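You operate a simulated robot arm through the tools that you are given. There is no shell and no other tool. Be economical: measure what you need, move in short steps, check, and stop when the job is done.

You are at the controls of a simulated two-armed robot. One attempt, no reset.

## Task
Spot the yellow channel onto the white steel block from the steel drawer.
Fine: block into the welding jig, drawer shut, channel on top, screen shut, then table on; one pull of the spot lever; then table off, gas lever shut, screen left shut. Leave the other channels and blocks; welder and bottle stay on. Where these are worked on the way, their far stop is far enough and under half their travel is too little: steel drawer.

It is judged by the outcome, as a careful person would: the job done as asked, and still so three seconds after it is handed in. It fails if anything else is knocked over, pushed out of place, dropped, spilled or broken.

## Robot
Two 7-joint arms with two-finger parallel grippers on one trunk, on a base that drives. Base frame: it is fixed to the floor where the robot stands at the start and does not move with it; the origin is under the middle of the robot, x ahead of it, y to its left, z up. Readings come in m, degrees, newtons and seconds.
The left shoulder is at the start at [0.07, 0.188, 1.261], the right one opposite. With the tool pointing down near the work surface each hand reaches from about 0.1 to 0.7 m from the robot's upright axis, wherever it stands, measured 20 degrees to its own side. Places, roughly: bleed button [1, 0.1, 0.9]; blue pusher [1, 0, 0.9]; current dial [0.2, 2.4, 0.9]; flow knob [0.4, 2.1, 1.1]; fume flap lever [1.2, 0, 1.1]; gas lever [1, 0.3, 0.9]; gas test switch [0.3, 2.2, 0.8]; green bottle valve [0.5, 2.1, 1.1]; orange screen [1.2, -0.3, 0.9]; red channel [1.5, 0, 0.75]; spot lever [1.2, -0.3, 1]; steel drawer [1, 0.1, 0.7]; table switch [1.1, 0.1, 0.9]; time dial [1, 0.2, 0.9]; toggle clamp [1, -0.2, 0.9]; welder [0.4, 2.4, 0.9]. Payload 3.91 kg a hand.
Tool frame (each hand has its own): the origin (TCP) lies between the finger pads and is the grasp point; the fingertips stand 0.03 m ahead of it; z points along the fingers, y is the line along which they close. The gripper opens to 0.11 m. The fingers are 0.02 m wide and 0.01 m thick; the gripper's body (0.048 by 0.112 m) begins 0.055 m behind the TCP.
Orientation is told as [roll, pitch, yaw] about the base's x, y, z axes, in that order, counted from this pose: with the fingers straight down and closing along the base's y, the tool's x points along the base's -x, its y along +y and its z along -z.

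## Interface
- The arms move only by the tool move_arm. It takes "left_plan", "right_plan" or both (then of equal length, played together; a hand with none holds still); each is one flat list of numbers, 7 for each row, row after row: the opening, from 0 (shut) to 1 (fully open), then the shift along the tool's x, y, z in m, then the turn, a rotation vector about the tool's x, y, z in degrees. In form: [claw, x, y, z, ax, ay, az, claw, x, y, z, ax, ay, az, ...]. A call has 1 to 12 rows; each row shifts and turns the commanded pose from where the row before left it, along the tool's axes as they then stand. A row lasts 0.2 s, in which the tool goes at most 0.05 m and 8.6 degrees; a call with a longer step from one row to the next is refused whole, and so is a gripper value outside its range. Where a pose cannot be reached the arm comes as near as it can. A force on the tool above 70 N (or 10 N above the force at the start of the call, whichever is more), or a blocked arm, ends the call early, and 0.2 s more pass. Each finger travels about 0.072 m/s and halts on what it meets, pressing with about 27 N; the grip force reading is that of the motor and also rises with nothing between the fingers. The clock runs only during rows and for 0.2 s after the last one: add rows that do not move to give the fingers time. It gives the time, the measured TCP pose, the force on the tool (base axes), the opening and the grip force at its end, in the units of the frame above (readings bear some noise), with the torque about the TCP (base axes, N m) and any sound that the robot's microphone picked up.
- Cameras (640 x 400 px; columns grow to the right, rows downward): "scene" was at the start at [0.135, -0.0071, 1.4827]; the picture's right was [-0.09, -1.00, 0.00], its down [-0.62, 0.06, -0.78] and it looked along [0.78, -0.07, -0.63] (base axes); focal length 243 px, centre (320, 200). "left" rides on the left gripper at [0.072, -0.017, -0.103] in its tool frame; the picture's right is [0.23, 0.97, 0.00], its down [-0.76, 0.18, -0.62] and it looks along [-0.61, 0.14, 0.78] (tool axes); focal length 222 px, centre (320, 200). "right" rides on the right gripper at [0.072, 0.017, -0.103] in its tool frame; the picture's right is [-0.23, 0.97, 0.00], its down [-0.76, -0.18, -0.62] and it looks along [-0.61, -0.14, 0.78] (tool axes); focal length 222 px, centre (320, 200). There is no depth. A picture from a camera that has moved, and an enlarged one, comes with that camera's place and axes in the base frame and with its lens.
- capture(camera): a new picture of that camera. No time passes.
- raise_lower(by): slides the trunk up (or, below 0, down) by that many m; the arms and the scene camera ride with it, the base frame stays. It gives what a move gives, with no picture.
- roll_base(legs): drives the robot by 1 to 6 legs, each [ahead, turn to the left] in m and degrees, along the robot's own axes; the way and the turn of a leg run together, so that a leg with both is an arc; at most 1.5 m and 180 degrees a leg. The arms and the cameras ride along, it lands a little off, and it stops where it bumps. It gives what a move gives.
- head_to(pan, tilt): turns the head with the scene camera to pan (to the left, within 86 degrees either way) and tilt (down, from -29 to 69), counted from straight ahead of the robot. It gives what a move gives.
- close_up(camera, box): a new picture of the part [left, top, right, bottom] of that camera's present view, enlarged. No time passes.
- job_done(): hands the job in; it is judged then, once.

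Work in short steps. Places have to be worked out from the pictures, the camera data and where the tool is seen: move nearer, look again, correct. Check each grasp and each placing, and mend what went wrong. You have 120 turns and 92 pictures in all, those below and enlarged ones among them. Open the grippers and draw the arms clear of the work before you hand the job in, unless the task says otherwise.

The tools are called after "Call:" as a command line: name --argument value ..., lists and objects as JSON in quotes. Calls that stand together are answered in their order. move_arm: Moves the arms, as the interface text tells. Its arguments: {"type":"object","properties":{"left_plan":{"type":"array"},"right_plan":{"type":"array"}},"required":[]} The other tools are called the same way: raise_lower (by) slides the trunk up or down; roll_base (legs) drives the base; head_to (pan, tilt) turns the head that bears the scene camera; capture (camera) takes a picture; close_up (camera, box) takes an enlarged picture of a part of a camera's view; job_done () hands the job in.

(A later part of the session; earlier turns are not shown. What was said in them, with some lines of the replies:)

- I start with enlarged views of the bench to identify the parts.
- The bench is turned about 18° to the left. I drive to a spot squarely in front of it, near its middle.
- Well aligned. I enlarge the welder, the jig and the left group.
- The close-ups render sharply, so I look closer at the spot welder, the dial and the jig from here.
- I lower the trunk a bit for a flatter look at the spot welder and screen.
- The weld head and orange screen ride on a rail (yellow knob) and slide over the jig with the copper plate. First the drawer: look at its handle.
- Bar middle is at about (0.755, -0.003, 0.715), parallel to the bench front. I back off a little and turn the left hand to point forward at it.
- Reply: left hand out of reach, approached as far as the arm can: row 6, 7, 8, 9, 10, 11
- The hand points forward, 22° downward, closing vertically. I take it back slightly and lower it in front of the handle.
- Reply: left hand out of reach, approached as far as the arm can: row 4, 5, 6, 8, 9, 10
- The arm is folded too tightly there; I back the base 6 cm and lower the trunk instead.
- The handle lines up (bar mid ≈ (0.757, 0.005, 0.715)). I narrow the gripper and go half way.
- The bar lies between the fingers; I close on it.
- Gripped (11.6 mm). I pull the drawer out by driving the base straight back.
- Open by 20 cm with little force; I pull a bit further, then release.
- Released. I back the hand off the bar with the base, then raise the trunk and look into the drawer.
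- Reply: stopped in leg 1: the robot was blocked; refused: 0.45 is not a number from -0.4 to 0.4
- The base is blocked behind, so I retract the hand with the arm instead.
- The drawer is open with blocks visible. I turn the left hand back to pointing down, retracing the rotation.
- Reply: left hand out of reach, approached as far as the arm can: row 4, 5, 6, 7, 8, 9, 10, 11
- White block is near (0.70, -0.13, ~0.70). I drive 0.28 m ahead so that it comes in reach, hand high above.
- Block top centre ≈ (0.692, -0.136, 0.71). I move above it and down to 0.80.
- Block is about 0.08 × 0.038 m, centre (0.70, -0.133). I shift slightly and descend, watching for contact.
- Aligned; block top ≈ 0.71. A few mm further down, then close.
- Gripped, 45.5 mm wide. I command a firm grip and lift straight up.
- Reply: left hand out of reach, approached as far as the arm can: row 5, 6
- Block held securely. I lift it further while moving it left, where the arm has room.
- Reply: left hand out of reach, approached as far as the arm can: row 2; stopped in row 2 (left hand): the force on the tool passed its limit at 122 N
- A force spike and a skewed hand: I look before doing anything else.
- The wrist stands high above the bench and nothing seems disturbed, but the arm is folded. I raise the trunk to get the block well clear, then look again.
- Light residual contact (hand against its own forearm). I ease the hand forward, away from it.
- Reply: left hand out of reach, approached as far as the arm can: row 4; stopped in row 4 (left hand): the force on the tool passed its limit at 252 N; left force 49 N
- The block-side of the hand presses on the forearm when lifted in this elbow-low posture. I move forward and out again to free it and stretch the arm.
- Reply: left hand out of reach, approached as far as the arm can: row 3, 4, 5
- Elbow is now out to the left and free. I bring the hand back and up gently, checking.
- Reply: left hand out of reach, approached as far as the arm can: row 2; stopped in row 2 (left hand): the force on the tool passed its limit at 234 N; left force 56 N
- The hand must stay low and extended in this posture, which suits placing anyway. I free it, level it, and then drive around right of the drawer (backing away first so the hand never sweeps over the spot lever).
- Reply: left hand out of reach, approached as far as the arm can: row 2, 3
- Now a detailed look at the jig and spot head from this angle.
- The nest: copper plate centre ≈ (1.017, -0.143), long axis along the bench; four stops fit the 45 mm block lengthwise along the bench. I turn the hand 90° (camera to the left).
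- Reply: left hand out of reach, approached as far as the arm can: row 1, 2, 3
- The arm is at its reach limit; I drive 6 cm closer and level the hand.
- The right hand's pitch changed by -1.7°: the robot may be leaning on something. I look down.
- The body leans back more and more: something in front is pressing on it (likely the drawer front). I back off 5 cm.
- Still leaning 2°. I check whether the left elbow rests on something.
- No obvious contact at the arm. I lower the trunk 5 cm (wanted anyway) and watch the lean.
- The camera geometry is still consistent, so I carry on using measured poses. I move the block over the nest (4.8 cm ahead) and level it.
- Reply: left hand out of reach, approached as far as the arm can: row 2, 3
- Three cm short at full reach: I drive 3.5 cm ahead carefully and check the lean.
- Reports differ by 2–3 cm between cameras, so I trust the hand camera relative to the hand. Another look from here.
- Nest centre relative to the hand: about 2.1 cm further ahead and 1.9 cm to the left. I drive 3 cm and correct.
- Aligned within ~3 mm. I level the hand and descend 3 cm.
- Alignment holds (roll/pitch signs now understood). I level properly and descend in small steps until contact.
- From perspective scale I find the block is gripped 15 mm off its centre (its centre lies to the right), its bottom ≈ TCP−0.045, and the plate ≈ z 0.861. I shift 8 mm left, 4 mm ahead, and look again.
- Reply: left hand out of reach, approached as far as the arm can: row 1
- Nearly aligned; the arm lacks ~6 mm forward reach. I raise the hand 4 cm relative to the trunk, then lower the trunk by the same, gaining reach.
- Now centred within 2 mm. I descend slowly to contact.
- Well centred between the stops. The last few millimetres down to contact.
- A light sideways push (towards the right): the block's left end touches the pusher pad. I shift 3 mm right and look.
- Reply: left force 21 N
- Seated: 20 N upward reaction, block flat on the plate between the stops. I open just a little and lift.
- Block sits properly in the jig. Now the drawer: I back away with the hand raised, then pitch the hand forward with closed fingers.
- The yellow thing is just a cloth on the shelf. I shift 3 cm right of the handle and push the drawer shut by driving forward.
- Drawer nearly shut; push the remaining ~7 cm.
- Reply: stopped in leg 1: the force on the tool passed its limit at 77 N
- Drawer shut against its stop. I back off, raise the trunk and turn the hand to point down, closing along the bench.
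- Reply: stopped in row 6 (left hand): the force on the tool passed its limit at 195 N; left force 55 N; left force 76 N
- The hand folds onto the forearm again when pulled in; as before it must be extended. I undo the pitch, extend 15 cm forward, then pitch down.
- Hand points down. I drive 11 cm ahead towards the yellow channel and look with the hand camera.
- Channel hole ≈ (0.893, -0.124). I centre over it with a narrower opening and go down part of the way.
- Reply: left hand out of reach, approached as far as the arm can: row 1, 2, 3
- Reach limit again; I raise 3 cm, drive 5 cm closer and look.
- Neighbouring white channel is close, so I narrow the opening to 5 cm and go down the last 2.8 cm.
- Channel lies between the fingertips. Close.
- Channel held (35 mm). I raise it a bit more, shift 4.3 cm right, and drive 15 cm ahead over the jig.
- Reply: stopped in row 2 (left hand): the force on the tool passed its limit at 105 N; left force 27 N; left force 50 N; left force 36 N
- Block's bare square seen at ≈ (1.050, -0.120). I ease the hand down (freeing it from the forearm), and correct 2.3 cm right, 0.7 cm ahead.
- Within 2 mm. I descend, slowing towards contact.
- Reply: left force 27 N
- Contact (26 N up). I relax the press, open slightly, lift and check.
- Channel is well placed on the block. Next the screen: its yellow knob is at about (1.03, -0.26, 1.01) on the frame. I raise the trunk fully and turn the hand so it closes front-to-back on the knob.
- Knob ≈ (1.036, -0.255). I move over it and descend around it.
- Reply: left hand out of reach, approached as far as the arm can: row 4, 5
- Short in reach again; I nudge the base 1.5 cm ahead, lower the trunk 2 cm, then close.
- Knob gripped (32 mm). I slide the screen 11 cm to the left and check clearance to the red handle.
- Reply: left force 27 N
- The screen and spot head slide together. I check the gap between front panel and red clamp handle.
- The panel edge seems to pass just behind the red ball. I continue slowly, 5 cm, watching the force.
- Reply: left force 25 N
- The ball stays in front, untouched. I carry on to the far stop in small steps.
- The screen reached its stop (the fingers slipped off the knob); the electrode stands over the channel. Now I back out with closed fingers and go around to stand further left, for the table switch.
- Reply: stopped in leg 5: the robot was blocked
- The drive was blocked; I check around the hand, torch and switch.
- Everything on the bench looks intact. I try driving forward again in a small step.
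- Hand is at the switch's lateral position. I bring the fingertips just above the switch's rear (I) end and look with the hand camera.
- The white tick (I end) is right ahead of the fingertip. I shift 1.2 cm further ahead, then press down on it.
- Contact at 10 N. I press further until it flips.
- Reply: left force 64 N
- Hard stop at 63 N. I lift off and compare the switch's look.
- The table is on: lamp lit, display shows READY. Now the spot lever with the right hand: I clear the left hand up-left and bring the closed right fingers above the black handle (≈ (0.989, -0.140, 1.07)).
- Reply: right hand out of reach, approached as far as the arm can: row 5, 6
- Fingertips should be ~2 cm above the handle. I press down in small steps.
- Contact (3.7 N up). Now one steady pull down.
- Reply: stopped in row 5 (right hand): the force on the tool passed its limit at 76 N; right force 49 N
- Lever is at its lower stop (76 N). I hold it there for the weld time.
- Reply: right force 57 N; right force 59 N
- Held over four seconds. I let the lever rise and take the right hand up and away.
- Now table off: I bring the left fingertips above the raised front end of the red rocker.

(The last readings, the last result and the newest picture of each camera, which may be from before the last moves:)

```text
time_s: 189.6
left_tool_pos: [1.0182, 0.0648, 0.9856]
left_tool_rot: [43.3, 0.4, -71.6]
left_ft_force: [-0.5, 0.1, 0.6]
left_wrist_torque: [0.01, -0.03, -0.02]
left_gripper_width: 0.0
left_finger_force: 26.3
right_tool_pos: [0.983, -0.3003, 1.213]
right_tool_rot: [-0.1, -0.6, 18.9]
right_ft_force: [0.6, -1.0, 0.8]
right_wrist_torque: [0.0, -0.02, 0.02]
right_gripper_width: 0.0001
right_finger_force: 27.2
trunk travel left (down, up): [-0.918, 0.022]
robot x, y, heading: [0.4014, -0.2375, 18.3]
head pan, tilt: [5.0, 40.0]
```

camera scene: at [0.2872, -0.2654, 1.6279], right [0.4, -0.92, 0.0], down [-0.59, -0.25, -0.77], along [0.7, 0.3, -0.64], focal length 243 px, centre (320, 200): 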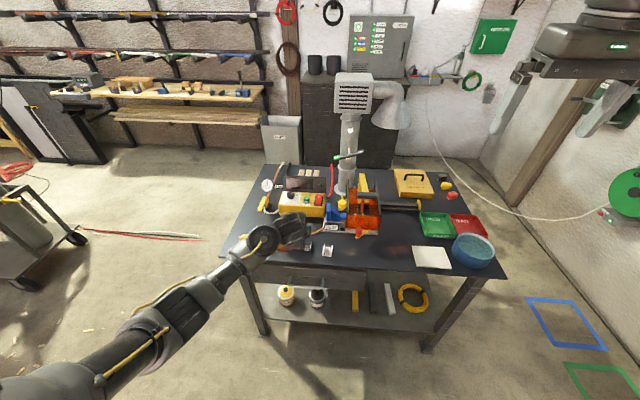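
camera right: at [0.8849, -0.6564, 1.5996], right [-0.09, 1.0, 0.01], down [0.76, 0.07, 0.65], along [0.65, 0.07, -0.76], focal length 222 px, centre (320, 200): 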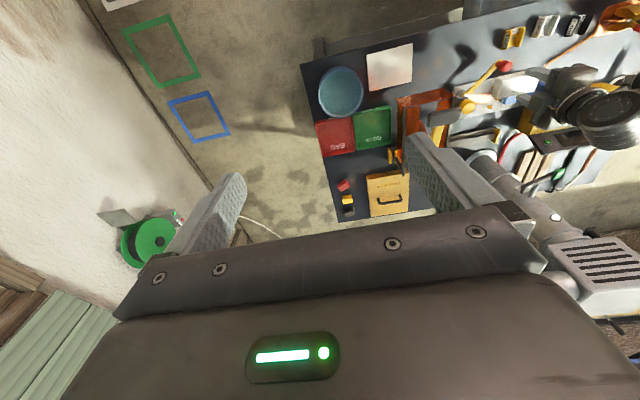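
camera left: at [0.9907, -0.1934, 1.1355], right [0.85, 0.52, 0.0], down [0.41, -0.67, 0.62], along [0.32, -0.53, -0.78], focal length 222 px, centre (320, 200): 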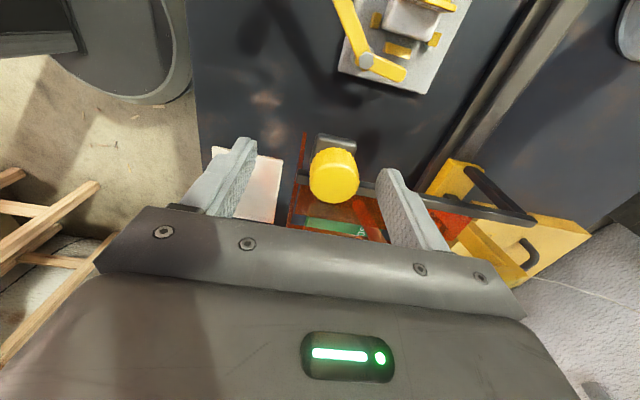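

Call:
move_arm --left_plan '[0, 0, -0.0041, 0.0044, 0, 0, 0, 0, 0, -0.0041, 0.0044, 0, 0, 0, 0, 0, -0.0041, 0.0044, 0, 0, 0, 0, 0, -0.0034, 0.0036, 0, 0, 0, 0, 0, -0.0034, 0.0036, 0, 0, 0, 0, 0, -0.0034, 0.0036, 0, 0, 0, 0, 0, 0, 0, 0, 0, 0]'

```text
time_s: 191.2
left_tool_pos: [1.0186, 0.065, 0.9524]
left_tool_rot: [43.4, 0.3, -71.5]
left_ft_force: [-0.3, -0.2, 0.4]
left_wrist_torque: [0.01, 0.01, -0.01]
left_gripper_width: 0.0
left_finger_force: 27.0
right_tool_pos: [0.9832, -0.3006, 1.2127]
right_tool_rot: [-0.1, -0.6, 18.7]
right_ft_force: [-0.3, 0.0, 0.7]
right_wrist_torque: [0.0, 0.03, -0.02]
right_gripper_width: 0.0001
right_finger_force: 26.9
trunk travel left (down, up): [-0.918, 0.022]
robot x, y, heading: [0.3987, -0.2392, 18.0]
head pan, tilt: [5.0, 40.0]
```

Call:
move_arm --left_plan '[0, 0, -0.0027, 0.0029, 0, 0, 0, 0, 0, -0.0027, 0.0029, 0, 0, 0, 0, 0, -0.0027, 0.0029, 0, 0, 0, 0, 0, -0.0027, 0.0029, 0, 0, 0, 0, 0, -0.0027, 0.0029, 0, 0, 0, 0, 0, 0, 0, 0, 0, 0]'

```text
time_s: 192.6
left_tool_pos: [1.0175, 0.0638, 0.9345]
left_tool_rot: [43.4, 0.2, -71.6]
left_ft_force: [-4.8, 0.7, 12.0]
left_wrist_torque: [-0.02, -0.16, 0.0]
left_gripper_width: 0.0
left_finger_force: 26.4
right_tool_pos: [0.9813, -0.3016, 1.2142]
right_tool_rot: [-0.1, -0.7, 18.9]
right_ft_force: [0.8, 0.1, 0.3]
right_wrist_torque: [-0.02, -0.01, 0.02]
right_gripper_width: 0.0
right_finger_force: 26.4
trunk travel left (down, up): [-0.918, 0.022]
robot x, y, heading: [0.3971, -0.2336, 17.9]
head pan, tilt: [5.0, 40.0]
```

Contact; press firmly to flip.

Call:
move_arm --left_plan '[0, 0, -0.0027, 0.0029, 0, 0, 0, 0, 0, -0.0027, 0.0029, 0, 0, 0, 0, 0, -0.0027, 0.0029, 0, 0, 0, 0, 0, -0.0027, 0.0029, 0, 0, 0, 0, 0, 0, 0, 0, 0, 0]'

```text
time_s: 193.7
left_tool_pos: [1.0165, 0.0625, 0.9339]
left_tool_rot: [44.9, -0.3, -71.4]
left_ft_force: [-34.3, -3.3, 33.7]
left_wrist_torque: [0.15, 0.23, -0.11]
left_gripper_width: 0.0001
left_finger_force: 27.2
right_tool_pos: [0.9715, -0.3027, 1.2165]
right_tool_rot: [-0.1, -1.1, 19.0]
right_ft_force: [-0.1, -0.3, -0.1]
right_wrist_torque: [-0.01, 0.01, -0.04]
right_gripper_width: 0.0
right_finger_force: 27.1
trunk travel left (down, up): [-0.918, 0.022]
robot x, y, heading: [0.3975, -0.2368, 18.5]
head pan, tilt: [5.0, 40.0]
stopped in row 5 (left hand): the force on the tool passed its limit at 71 N (the readings are from after the stop); the commanded pose is now the measured one
```

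The force pushes back horizontally too, so the tip was at the rocker's front edge. I lift, move 1.4 cm further ahead onto the front half, and press again.

Call:
move_arm --left_plan '[0, 0, 0.01, -0.011, -1, 0, 0, 0, 0, 0.0137, -0.0146, 0, 0, 0, 0, 0, 0.0102, 0.0096, 0, 0, 0, 0, 0, 0, 0, 0, 0, 0, 0, 0, 0, 0, 0, 0, 0]'

```text
time_s: 194.9
left_tool_pos: [1.0373, 0.0705, 0.9603]
left_tool_rot: [45.1, -0.3, -71.4]
left_ft_force: [0.9, 0.5, 0.5]
left_wrist_torque: [-0.04, -0.02, 0.03]
left_gripper_width: 0.0
left_finger_force: 27.1
right_tool_pos: [0.9826, -0.3002, 1.2118]
right_tool_rot: [0.0, -0.6, 18.9]
right_ft_force: [-0.1, 0.6, 0.4]
right_wrist_torque: [-0.01, 0.02, -0.01]
right_gripper_width: 0.0
right_finger_force: 27.1
trunk travel left (down, up): [-0.918, 0.022]
robot x, y, heading: [0.3997, -0.236, 18.2]
head pan, tilt: [5.0, 40.0]
```

Call:
move_arm --left_plan '[0, 0, -0.0057, -0.0057, 0, 0, 0, 0, 0, -0.0028, 0.0028, 0, 0, 0, 0, 0, -0.0028, 0.0028, 0, 0, 0, 0, 0, -0.0028, 0.0028, 0, 0, 0, 0, 0, 0, 0, 0, 0, 0]'

```text
time_s: 196.1
left_tool_pos: [1.0298, 0.0666, 0.9494]
left_tool_rot: [45.3, -0.1, -71.4]
left_ft_force: [1.1, 0.3, 0.3]
left_wrist_torque: [0.0, 0.0, 0.01]
left_gripper_width: 0.0
left_finger_force: 27.3
right_tool_pos: [0.9825, -0.3002, 1.2112]
right_tool_rot: [-0.2, -0.5, 19.1]
right_ft_force: [-0.4, 0.2, 0.9]
right_wrist_torque: [-0.01, 0.01, 0.02]
right_gripper_width: 0.0
right_finger_force: 26.7
trunk travel left (down, up): [-0.918, 0.022]
robot x, y, heading: [0.3993, -0.2339, 17.9]
head pan, tilt: [5.0, 40.0]
```

Call:
move_arm --left_plan '[0, 0, -0.0028, 0.0028, 0, 0, 0, 0, 0, -0.0028, 0.0028, 0, 0, 0, 0, 0, -0.0028, 0.0028, 0, 0, 0, 0, 0, -0.0028, 0.0028, 0, 0, 0, 0, 0, -0.0028, 0.0028, 0, 0, 0, 0, 0, -0.0021, 0.0021, 0, 0, 0, 0, 0, 0, 0, 0, 0, 0]'

```text
time_s: 197.7
left_tool_pos: [1.0297, 0.0669, 0.9419]
left_tool_rot: [46.6, -0.6, -71.1]
left_ft_force: [-5.2, 8.9, 63.7]
left_wrist_torque: [0.66, -0.72, 0.16]
left_gripper_width: 0.0
left_finger_force: 27.3
right_tool_pos: [0.9742, -0.3017, 1.216]
right_tool_rot: [-0.1, -1.1, 19.0]
right_ft_force: [0.9, -0.3, 0.1]
right_wrist_torque: [-0.01, 0.01, -0.04]
right_gripper_width: 0.0002
right_finger_force: 26.5
trunk travel left (down, up): [-0.918, 0.022]
robot x, y, heading: [0.4, -0.2364, 18.2]
head pan, tilt: [5.0, 40.0]
```

Same firm end-stop signature as when switching on: table off. I lift and move left towards the gas lever (pivot ≈ u 1.05, free end ≈ u 0.98, v 0.0 in bench axes).

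Call:
move_arm --left_plan '[0, 0, 0.022, -0.0206, -2, 0, 0, 0, 0, 0.022, -0.0206, 0, 0, 0, 0, 0, 0.0, -0.0, 0, 0, 0, 0, 0.038, -0.005, -0.005, 0, 0, 0, 0, 0.038, -0.005, -0.005, 0, 0, 0, 0, 0.038, -0.005, -0.005, 0, 0, 0, 0, 0.038, -0.005, -0.005, 0, 0, 0, 0, 0.038, 0, 0, 0, 0, 0, 0, 0.036, 0, 0, 0, 0, 0, 0, 0, 0, 0, 0, 0, 0]'

```text
time_s: 199.9
left_tool_pos: [0.9317, 0.2736, 0.9849]
left_tool_rot: [47.3, -0.2, -71.3]
left_ft_force: [0.1, -0.2, 0.5]
left_wrist_torque: [-0.03, 0.05, 0.04]
left_gripper_width: 0.0
left_finger_force: 27.0
right_tool_pos: [0.9829, -0.3005, 1.2111]
right_tool_rot: [0.0, -0.6, 19.0]
right_ft_force: [0.8, -0.2, -0.6]
right_wrist_torque: [0.04, -0.01, 0.02]
right_gripper_width: 0.0
right_finger_force: 27.2
trunk travel left (down, up): [-0.918, 0.022]
robot x, y, heading: [0.3988, -0.2364, 18.3]
head pan, tilt: [5.0, 40.0]
```

I use the last picture here: it should show the gas lever and the switch box lamp together.

Call:
close_up --camera "left" --box '[140, 20, 540, 250]'

```text
1.60 times, centred on (340, 135) of left
camera zoom: at [0.8255, 0.3136, 1.0425], right [0.55, 0.43, 0.71], down [-0.08, -0.83, 0.56], along [0.83, -0.36, -0.43], focal length 355 px, centre (288, 304)
```

zoom: 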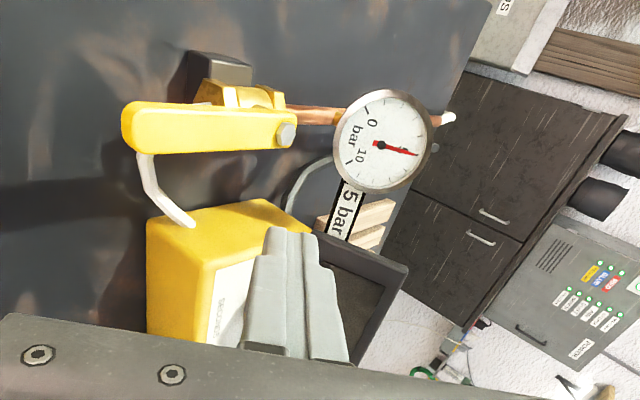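

Display is dark again (table off), and the gas lever lies along its pipe (open), just left of my fingertips. I lower the tips beside its right flank.

Call:
move_arm --left_plan '[0, -0.004, -0.005, -0.0055, 0, 0, 0, 0, 0, -0.0175, 0.0162, 0, 0, 0, 0, 0, -0.0175, 0.0162, 0, 0, 0, 0, 0, -0.0175, 0.0162, 0, 0, 0, 0, 0, 0, 0, 0, 0, 0]'

```text
time_s: 201.1
left_tool_pos: [0.9256, 0.2658, 0.9132]
left_tool_rot: [47.1, -0.2, -71.3]
left_ft_force: [-0.9, -0.2, -0.5]
left_wrist_torque: [0.01, -0.02, -0.01]
left_gripper_width: 0.0
left_finger_force: 27.4
right_tool_pos: [0.9833, -0.3004, 1.2117]
right_tool_rot: [-0.1, -0.7, 19.0]
right_ft_force: [0.6, 0.4, 0.0]
right_wrist_torque: [-0.02, -0.02, 0.0]
right_gripper_width: 0.0001
right_finger_force: 26.8
trunk travel left (down, up): [-0.918, 0.022]
robot x, y, heading: [0.4027, -0.2357, 18.2]
head pan, tilt: [5.0, 40.0]
```

Call:
move_arm --left_plan '[0, 0.008, 0, 0, 0, 0, 0, 0, 0.008, 0, 0, 0, 0, 0, 0, 0.008, 0, 0, 0, 0, 0, 0, 0.008, 0, 0, 0, 0, 0, 0, 0.008, 0, 0, 0, 0, 0]'

```text
time_s: 202.3
left_tool_pos: [0.914, 0.3042, 0.9129]
left_tool_rot: [47.3, -0.1, -71.4]
left_ft_force: [0.0, 0.3, 0.7]
left_wrist_torque: [0.0, -0.02, 0.0]
left_gripper_width: 0.0
left_finger_force: 27.1
right_tool_pos: [0.9831, -0.2998, 1.2119]
right_tool_rot: [-0.1, -0.6, 19.0]
right_ft_force: [0.0, 0.2, 0.5]
right_wrist_torque: [0.05, -0.03, -0.02]
right_gripper_width: 0.0
right_finger_force: 27.2
trunk travel left (down, up): [-0.918, 0.022]
robot x, y, heading: [0.4015, -0.2344, 18.1]
head pan, tilt: [5.0, 40.0]
```

No resistance: either the lever follows freely or the tip passed above it. I probe downward a few millimetres here.

Call:
move_arm --left_plan '[0, 0, -0.0022, 0.002, 0, 0, 0, 0, 0, -0.0022, 0.002, 0, 0, 0, 0, 0, -0.0022, 0.002, 0, 0, 0, 0, 0, 0, 0, 0, 0, 0]'

```text
time_s: 203.3
left_tool_pos: [0.9119, 0.3046, 0.9042]
left_tool_rot: [47.2, -0.2, -71.4]
left_ft_force: [-0.3, -1.0, -0.7]
left_wrist_torque: [0.01, -0.03, -0.01]
left_gripper_width: 0.0002
left_finger_force: 27.4
right_tool_pos: [0.9821, -0.2992, 1.2121]
right_tool_rot: [-0.1, -0.6, 19.0]
right_ft_force: [0.2, 0.0, -1.3]
right_wrist_torque: [0.0, -0.01, -0.02]
right_gripper_width: 0.0
right_finger_force: 27.5
trunk travel left (down, up): [-0.918, 0.022]
robot x, y, heading: [0.4014, -0.2404, 18.3]
head pan, tilt: [5.0, 40.0]
```

Call:
move_arm --left_plan '[0, 0, -0.0022, 0.002, 0, 0, 0, 0, 0, -0.0022, 0.002, 0, 0, 0, 0, 0, -0.0022, 0.002, 0, 0, 0, 0, 0, 0, 0, 0, 0, 0]'

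```text
time_s: 204.3
left_tool_pos: [0.9113, 0.3037, 0.8951]
left_tool_rot: [47.2, -0.1, -71.3]
left_ft_force: [0.5, 0.1, 0.0]
left_wrist_torque: [0.0, -0.04, -0.01]
left_gripper_width: 0.0
left_finger_force: 26.8
right_tool_pos: [0.9817, -0.3006, 1.2126]
right_tool_rot: [-0.2, -0.7, 19.0]
right_ft_force: [0.4, -0.3, 0.2]
right_wrist_torque: [0.0, 0.01, 0.0]
right_gripper_width: 0.0002
right_finger_force: 26.9
trunk travel left (down, up): [-0.918, 0.022]
robot x, y, heading: [0.3985, -0.2331, 18.2]
head pan, tilt: [5.0, 40.0]
```

I probe gently to the right at this lower height to learn where the lever is.

Call:
move_arm --left_plan '[0, -0.004, 0, 0, 0, 0, 0, 0, -0.004, 0, 0, 0, 0, 0, 0, -0.004, 0, 0, 0, 0, 0, 0, -0.004, 0, 0, 0, 0, 0, 0, 0, 0, 0, 0, 0, 0]'

```text
time_s: 205.5
left_tool_pos: [0.9184, 0.2881, 0.8957]
left_tool_rot: [47.2, -0.1, -71.3]
left_ft_force: [-1.0, 0.1, 0.6]
left_wrist_torque: [0.01, 0.05, 0.0]
left_gripper_width: 0.0003
left_finger_force: 27.3
right_tool_pos: [0.9831, -0.3004, 1.2123]
right_tool_rot: [-0.1, -0.5, 19.0]
right_ft_force: [0.0, -0.2, 0.1]
right_wrist_torque: [-0.01, 0.0, -0.02]
right_gripper_width: 0.0
right_finger_force: 26.9
trunk travel left (down, up): [-0.918, 0.022]
robot x, y, heading: [0.4019, -0.2353, 18.6]
head pan, tilt: [5.0, 40.0]
```

No contact there, so the lever has followed my first push leftward (about 25°). I raise the tips back to lever height and continue along its arc to the crosswise position.

Call:
move_arm --left_plan '[0, 0, 0.0132, -0.0122, 0, 0, 0, 0, 0.015, 0.0024, 0.0026, 0, 0, 0, 0, 0.0112, 0.002, 0.0022, 0, 0, 0, 0, 0.0112, 0.002, 0.0022, 0, 0, 0, 0, 0.0109, 0.0058, 0.0062, 0, 0, 0, 0, 0.0109, 0.0058, 0.0062, 0, 0, 0, 0, 0.0055, 0.0065, 0.007, 0, 0, 0, 0, 0.0055, 0.0065, 0.007, 0, 0, 0, 0, 0, 0, 0, 0, 0, 0]'

```text
time_s: 207.5
left_tool_pos: [0.9352, 0.3674, 0.9139]
left_tool_rot: [47.1, 0.0, -71.6]
left_ft_force: [-12.3, -12.1, 0.8]
left_wrist_torque: [-0.13, 0.16, -0.27]
left_gripper_width: 0.0001
left_finger_force: 27.1
right_tool_pos: [0.9816, -0.3017, 1.2139]
right_tool_rot: [-0.1, -0.7, 19.0]
right_ft_force: [0.3, -0.3, -0.1]
right_wrist_torque: [-0.01, 0.0, 0.02]
right_gripper_width: 0.0001
right_finger_force: 26.9
trunk travel left (down, up): [-0.918, 0.022]
robot x, y, heading: [0.4021, -0.2361, 18.1]
head pan, tilt: [5.0, 40.0]
```

Resistance rises now at roughly 85–90°: probably its closed stop. I press slightly further to confirm.

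Call:
move_arm --left_plan '[0, 0.001, 0.0034, 0.0037, 0, 0, 0, 0, 0.001, 0.0034, 0.0037, 0, 0, 0, 0, 0, 0.0034, 0.0037, 0, 0, 0, 0, 0, 0, 0, 0, 0, 0]'

```text
time_s: 208.4
left_tool_pos: [0.9375, 0.3686, 0.914]
left_tool_rot: [46.5, 0.2, -71.9]
left_ft_force: [-43.9, -21.0, 32.1]
left_wrist_torque: [-0.19, -0.24, -0.46]
left_gripper_width: 0.0
left_finger_force: 26.8
right_tool_pos: [0.9731, -0.3067, 1.2172]
right_tool_rot: [0.1, -1.2, 19.0]
right_ft_force: [-0.1, -0.8, 0.4]
right_wrist_torque: [-0.03, -0.02, 0.01]
right_gripper_width: 0.0001
right_finger_force: 26.8
trunk travel left (down, up): [-0.918, 0.022]
robot x, y, heading: [0.3973, -0.2356, 18.5]
head pan, tilt: [5.0, 40.0]
stopped in row 4 (left hand): the force on the tool passed its limit at 72 N (the readings are from after the stop); the commanded pose is now the measured one
```

Firm stop: the gas lever is shut. I back the hand off, lift it, open both grippers, and drive clear.

Call:
move_arm --left_plan '[0, 0, -0.0136, -0.0147, 0, 0, 0, 0, 0, -0.0136, -0.0147, 0, 0, 0, 0, 0, 0.0294, -0.0271, 0, 0, 0, 0, 0, 0.0294, -0.0271, 0, 0, 0, 1, 0, 0, 0, 0, 0, 0, 1, 0, 0, 0, 0, 0, 0]' --right_plan '[0, 0, 0, 0, 0, 0, 0, 0, 0, 0, -0.03, 0, 0, 0, 0, 0, 0, -0.04, 0, 0, 0, 0, 0, 0, -0.04, 0, 0, 0, 1, 0, 0, 0, 0, 0, 0, 1, 0, 0, 0, 0, 0, 0]'

Call:
roll_base --legs '[[-0.35, 0]]'

```text
time_s: 209.8
left_tool_pos: [0.9076, 0.3621, 0.9857]
left_tool_rot: [46.0, -0.1, -71.9]
left_ft_force: [-0.3, -0.3, 0.8]
left_wrist_torque: [0.01, -0.03, -0.03]
left_gripper_width: 0.082
left_finger_force: 0.1
right_tool_pos: [0.9814, -0.3007, 1.3239]
right_tool_rot: [0.0, -0.5, 19.0]
right_ft_force: [-0.3, -0.1, 0.0]
right_wrist_torque: [0.0, 0.01, -0.03]
right_gripper_width: 0.0821
right_finger_force: 0.0
trunk travel left (down, up): [-0.918, 0.022]
robot x, y, heading: [0.3997, -0.24, 18.5]
head pan, tilt: [5.0, 40.0]
```

```text
time_s: 212.1
left_tool_pos: [0.5778, 0.253, 0.9839]
left_tool_rot: [45.9, 0.0, -71.9]
left_ft_force: [0.8, 0.3, 0.1]
left_wrist_torque: [0.01, -0.03, 0.01]
left_gripper_width: 0.11
left_finger_force: 0.1
right_tool_pos: [0.6525, -0.4089, 1.3214]
right_tool_rot: [-0.2, -0.5, 18.9]
right_ft_force: [-0.1, 0.0, -0.3]
right_wrist_torque: [-0.02, 0.01, -0.02]
right_gripper_width: 0.11
right_finger_force: 0.0
trunk travel left (down, up): [-0.918, 0.022]
robot x, y, heading: [0.0642, -0.3477, 18.5]
head pan, tilt: [5.0, 40.0]
```

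Both hands are clear of the work and open; every step has been carried out, so I hand the job in.

Call:
job_done

```text
The job is handed in.
```

I carried out every step and handed the job in, but the weld itself and the final lever positions were not checked by picture, because I ran out of pictures before the end.

- **Block and channel:** pictures show the white block seated in the jig and the yellow channel on top of it.
- **Drawer:** pushed in to its stop at 77 N.
- **Screen:** slid left until the fingers slipped off the knob, which I took as its stop. It was not moved after that.
- **Spot:** the table lamp lit and the display came on. I then pulled the spot lever down once to its stop and held it for over four seconds. The table was still on during the pull.
- **Table off:** the display was dark in my last picture.
- **Gas lever:** turned about 85–90° to a firm stop, judged by force only.
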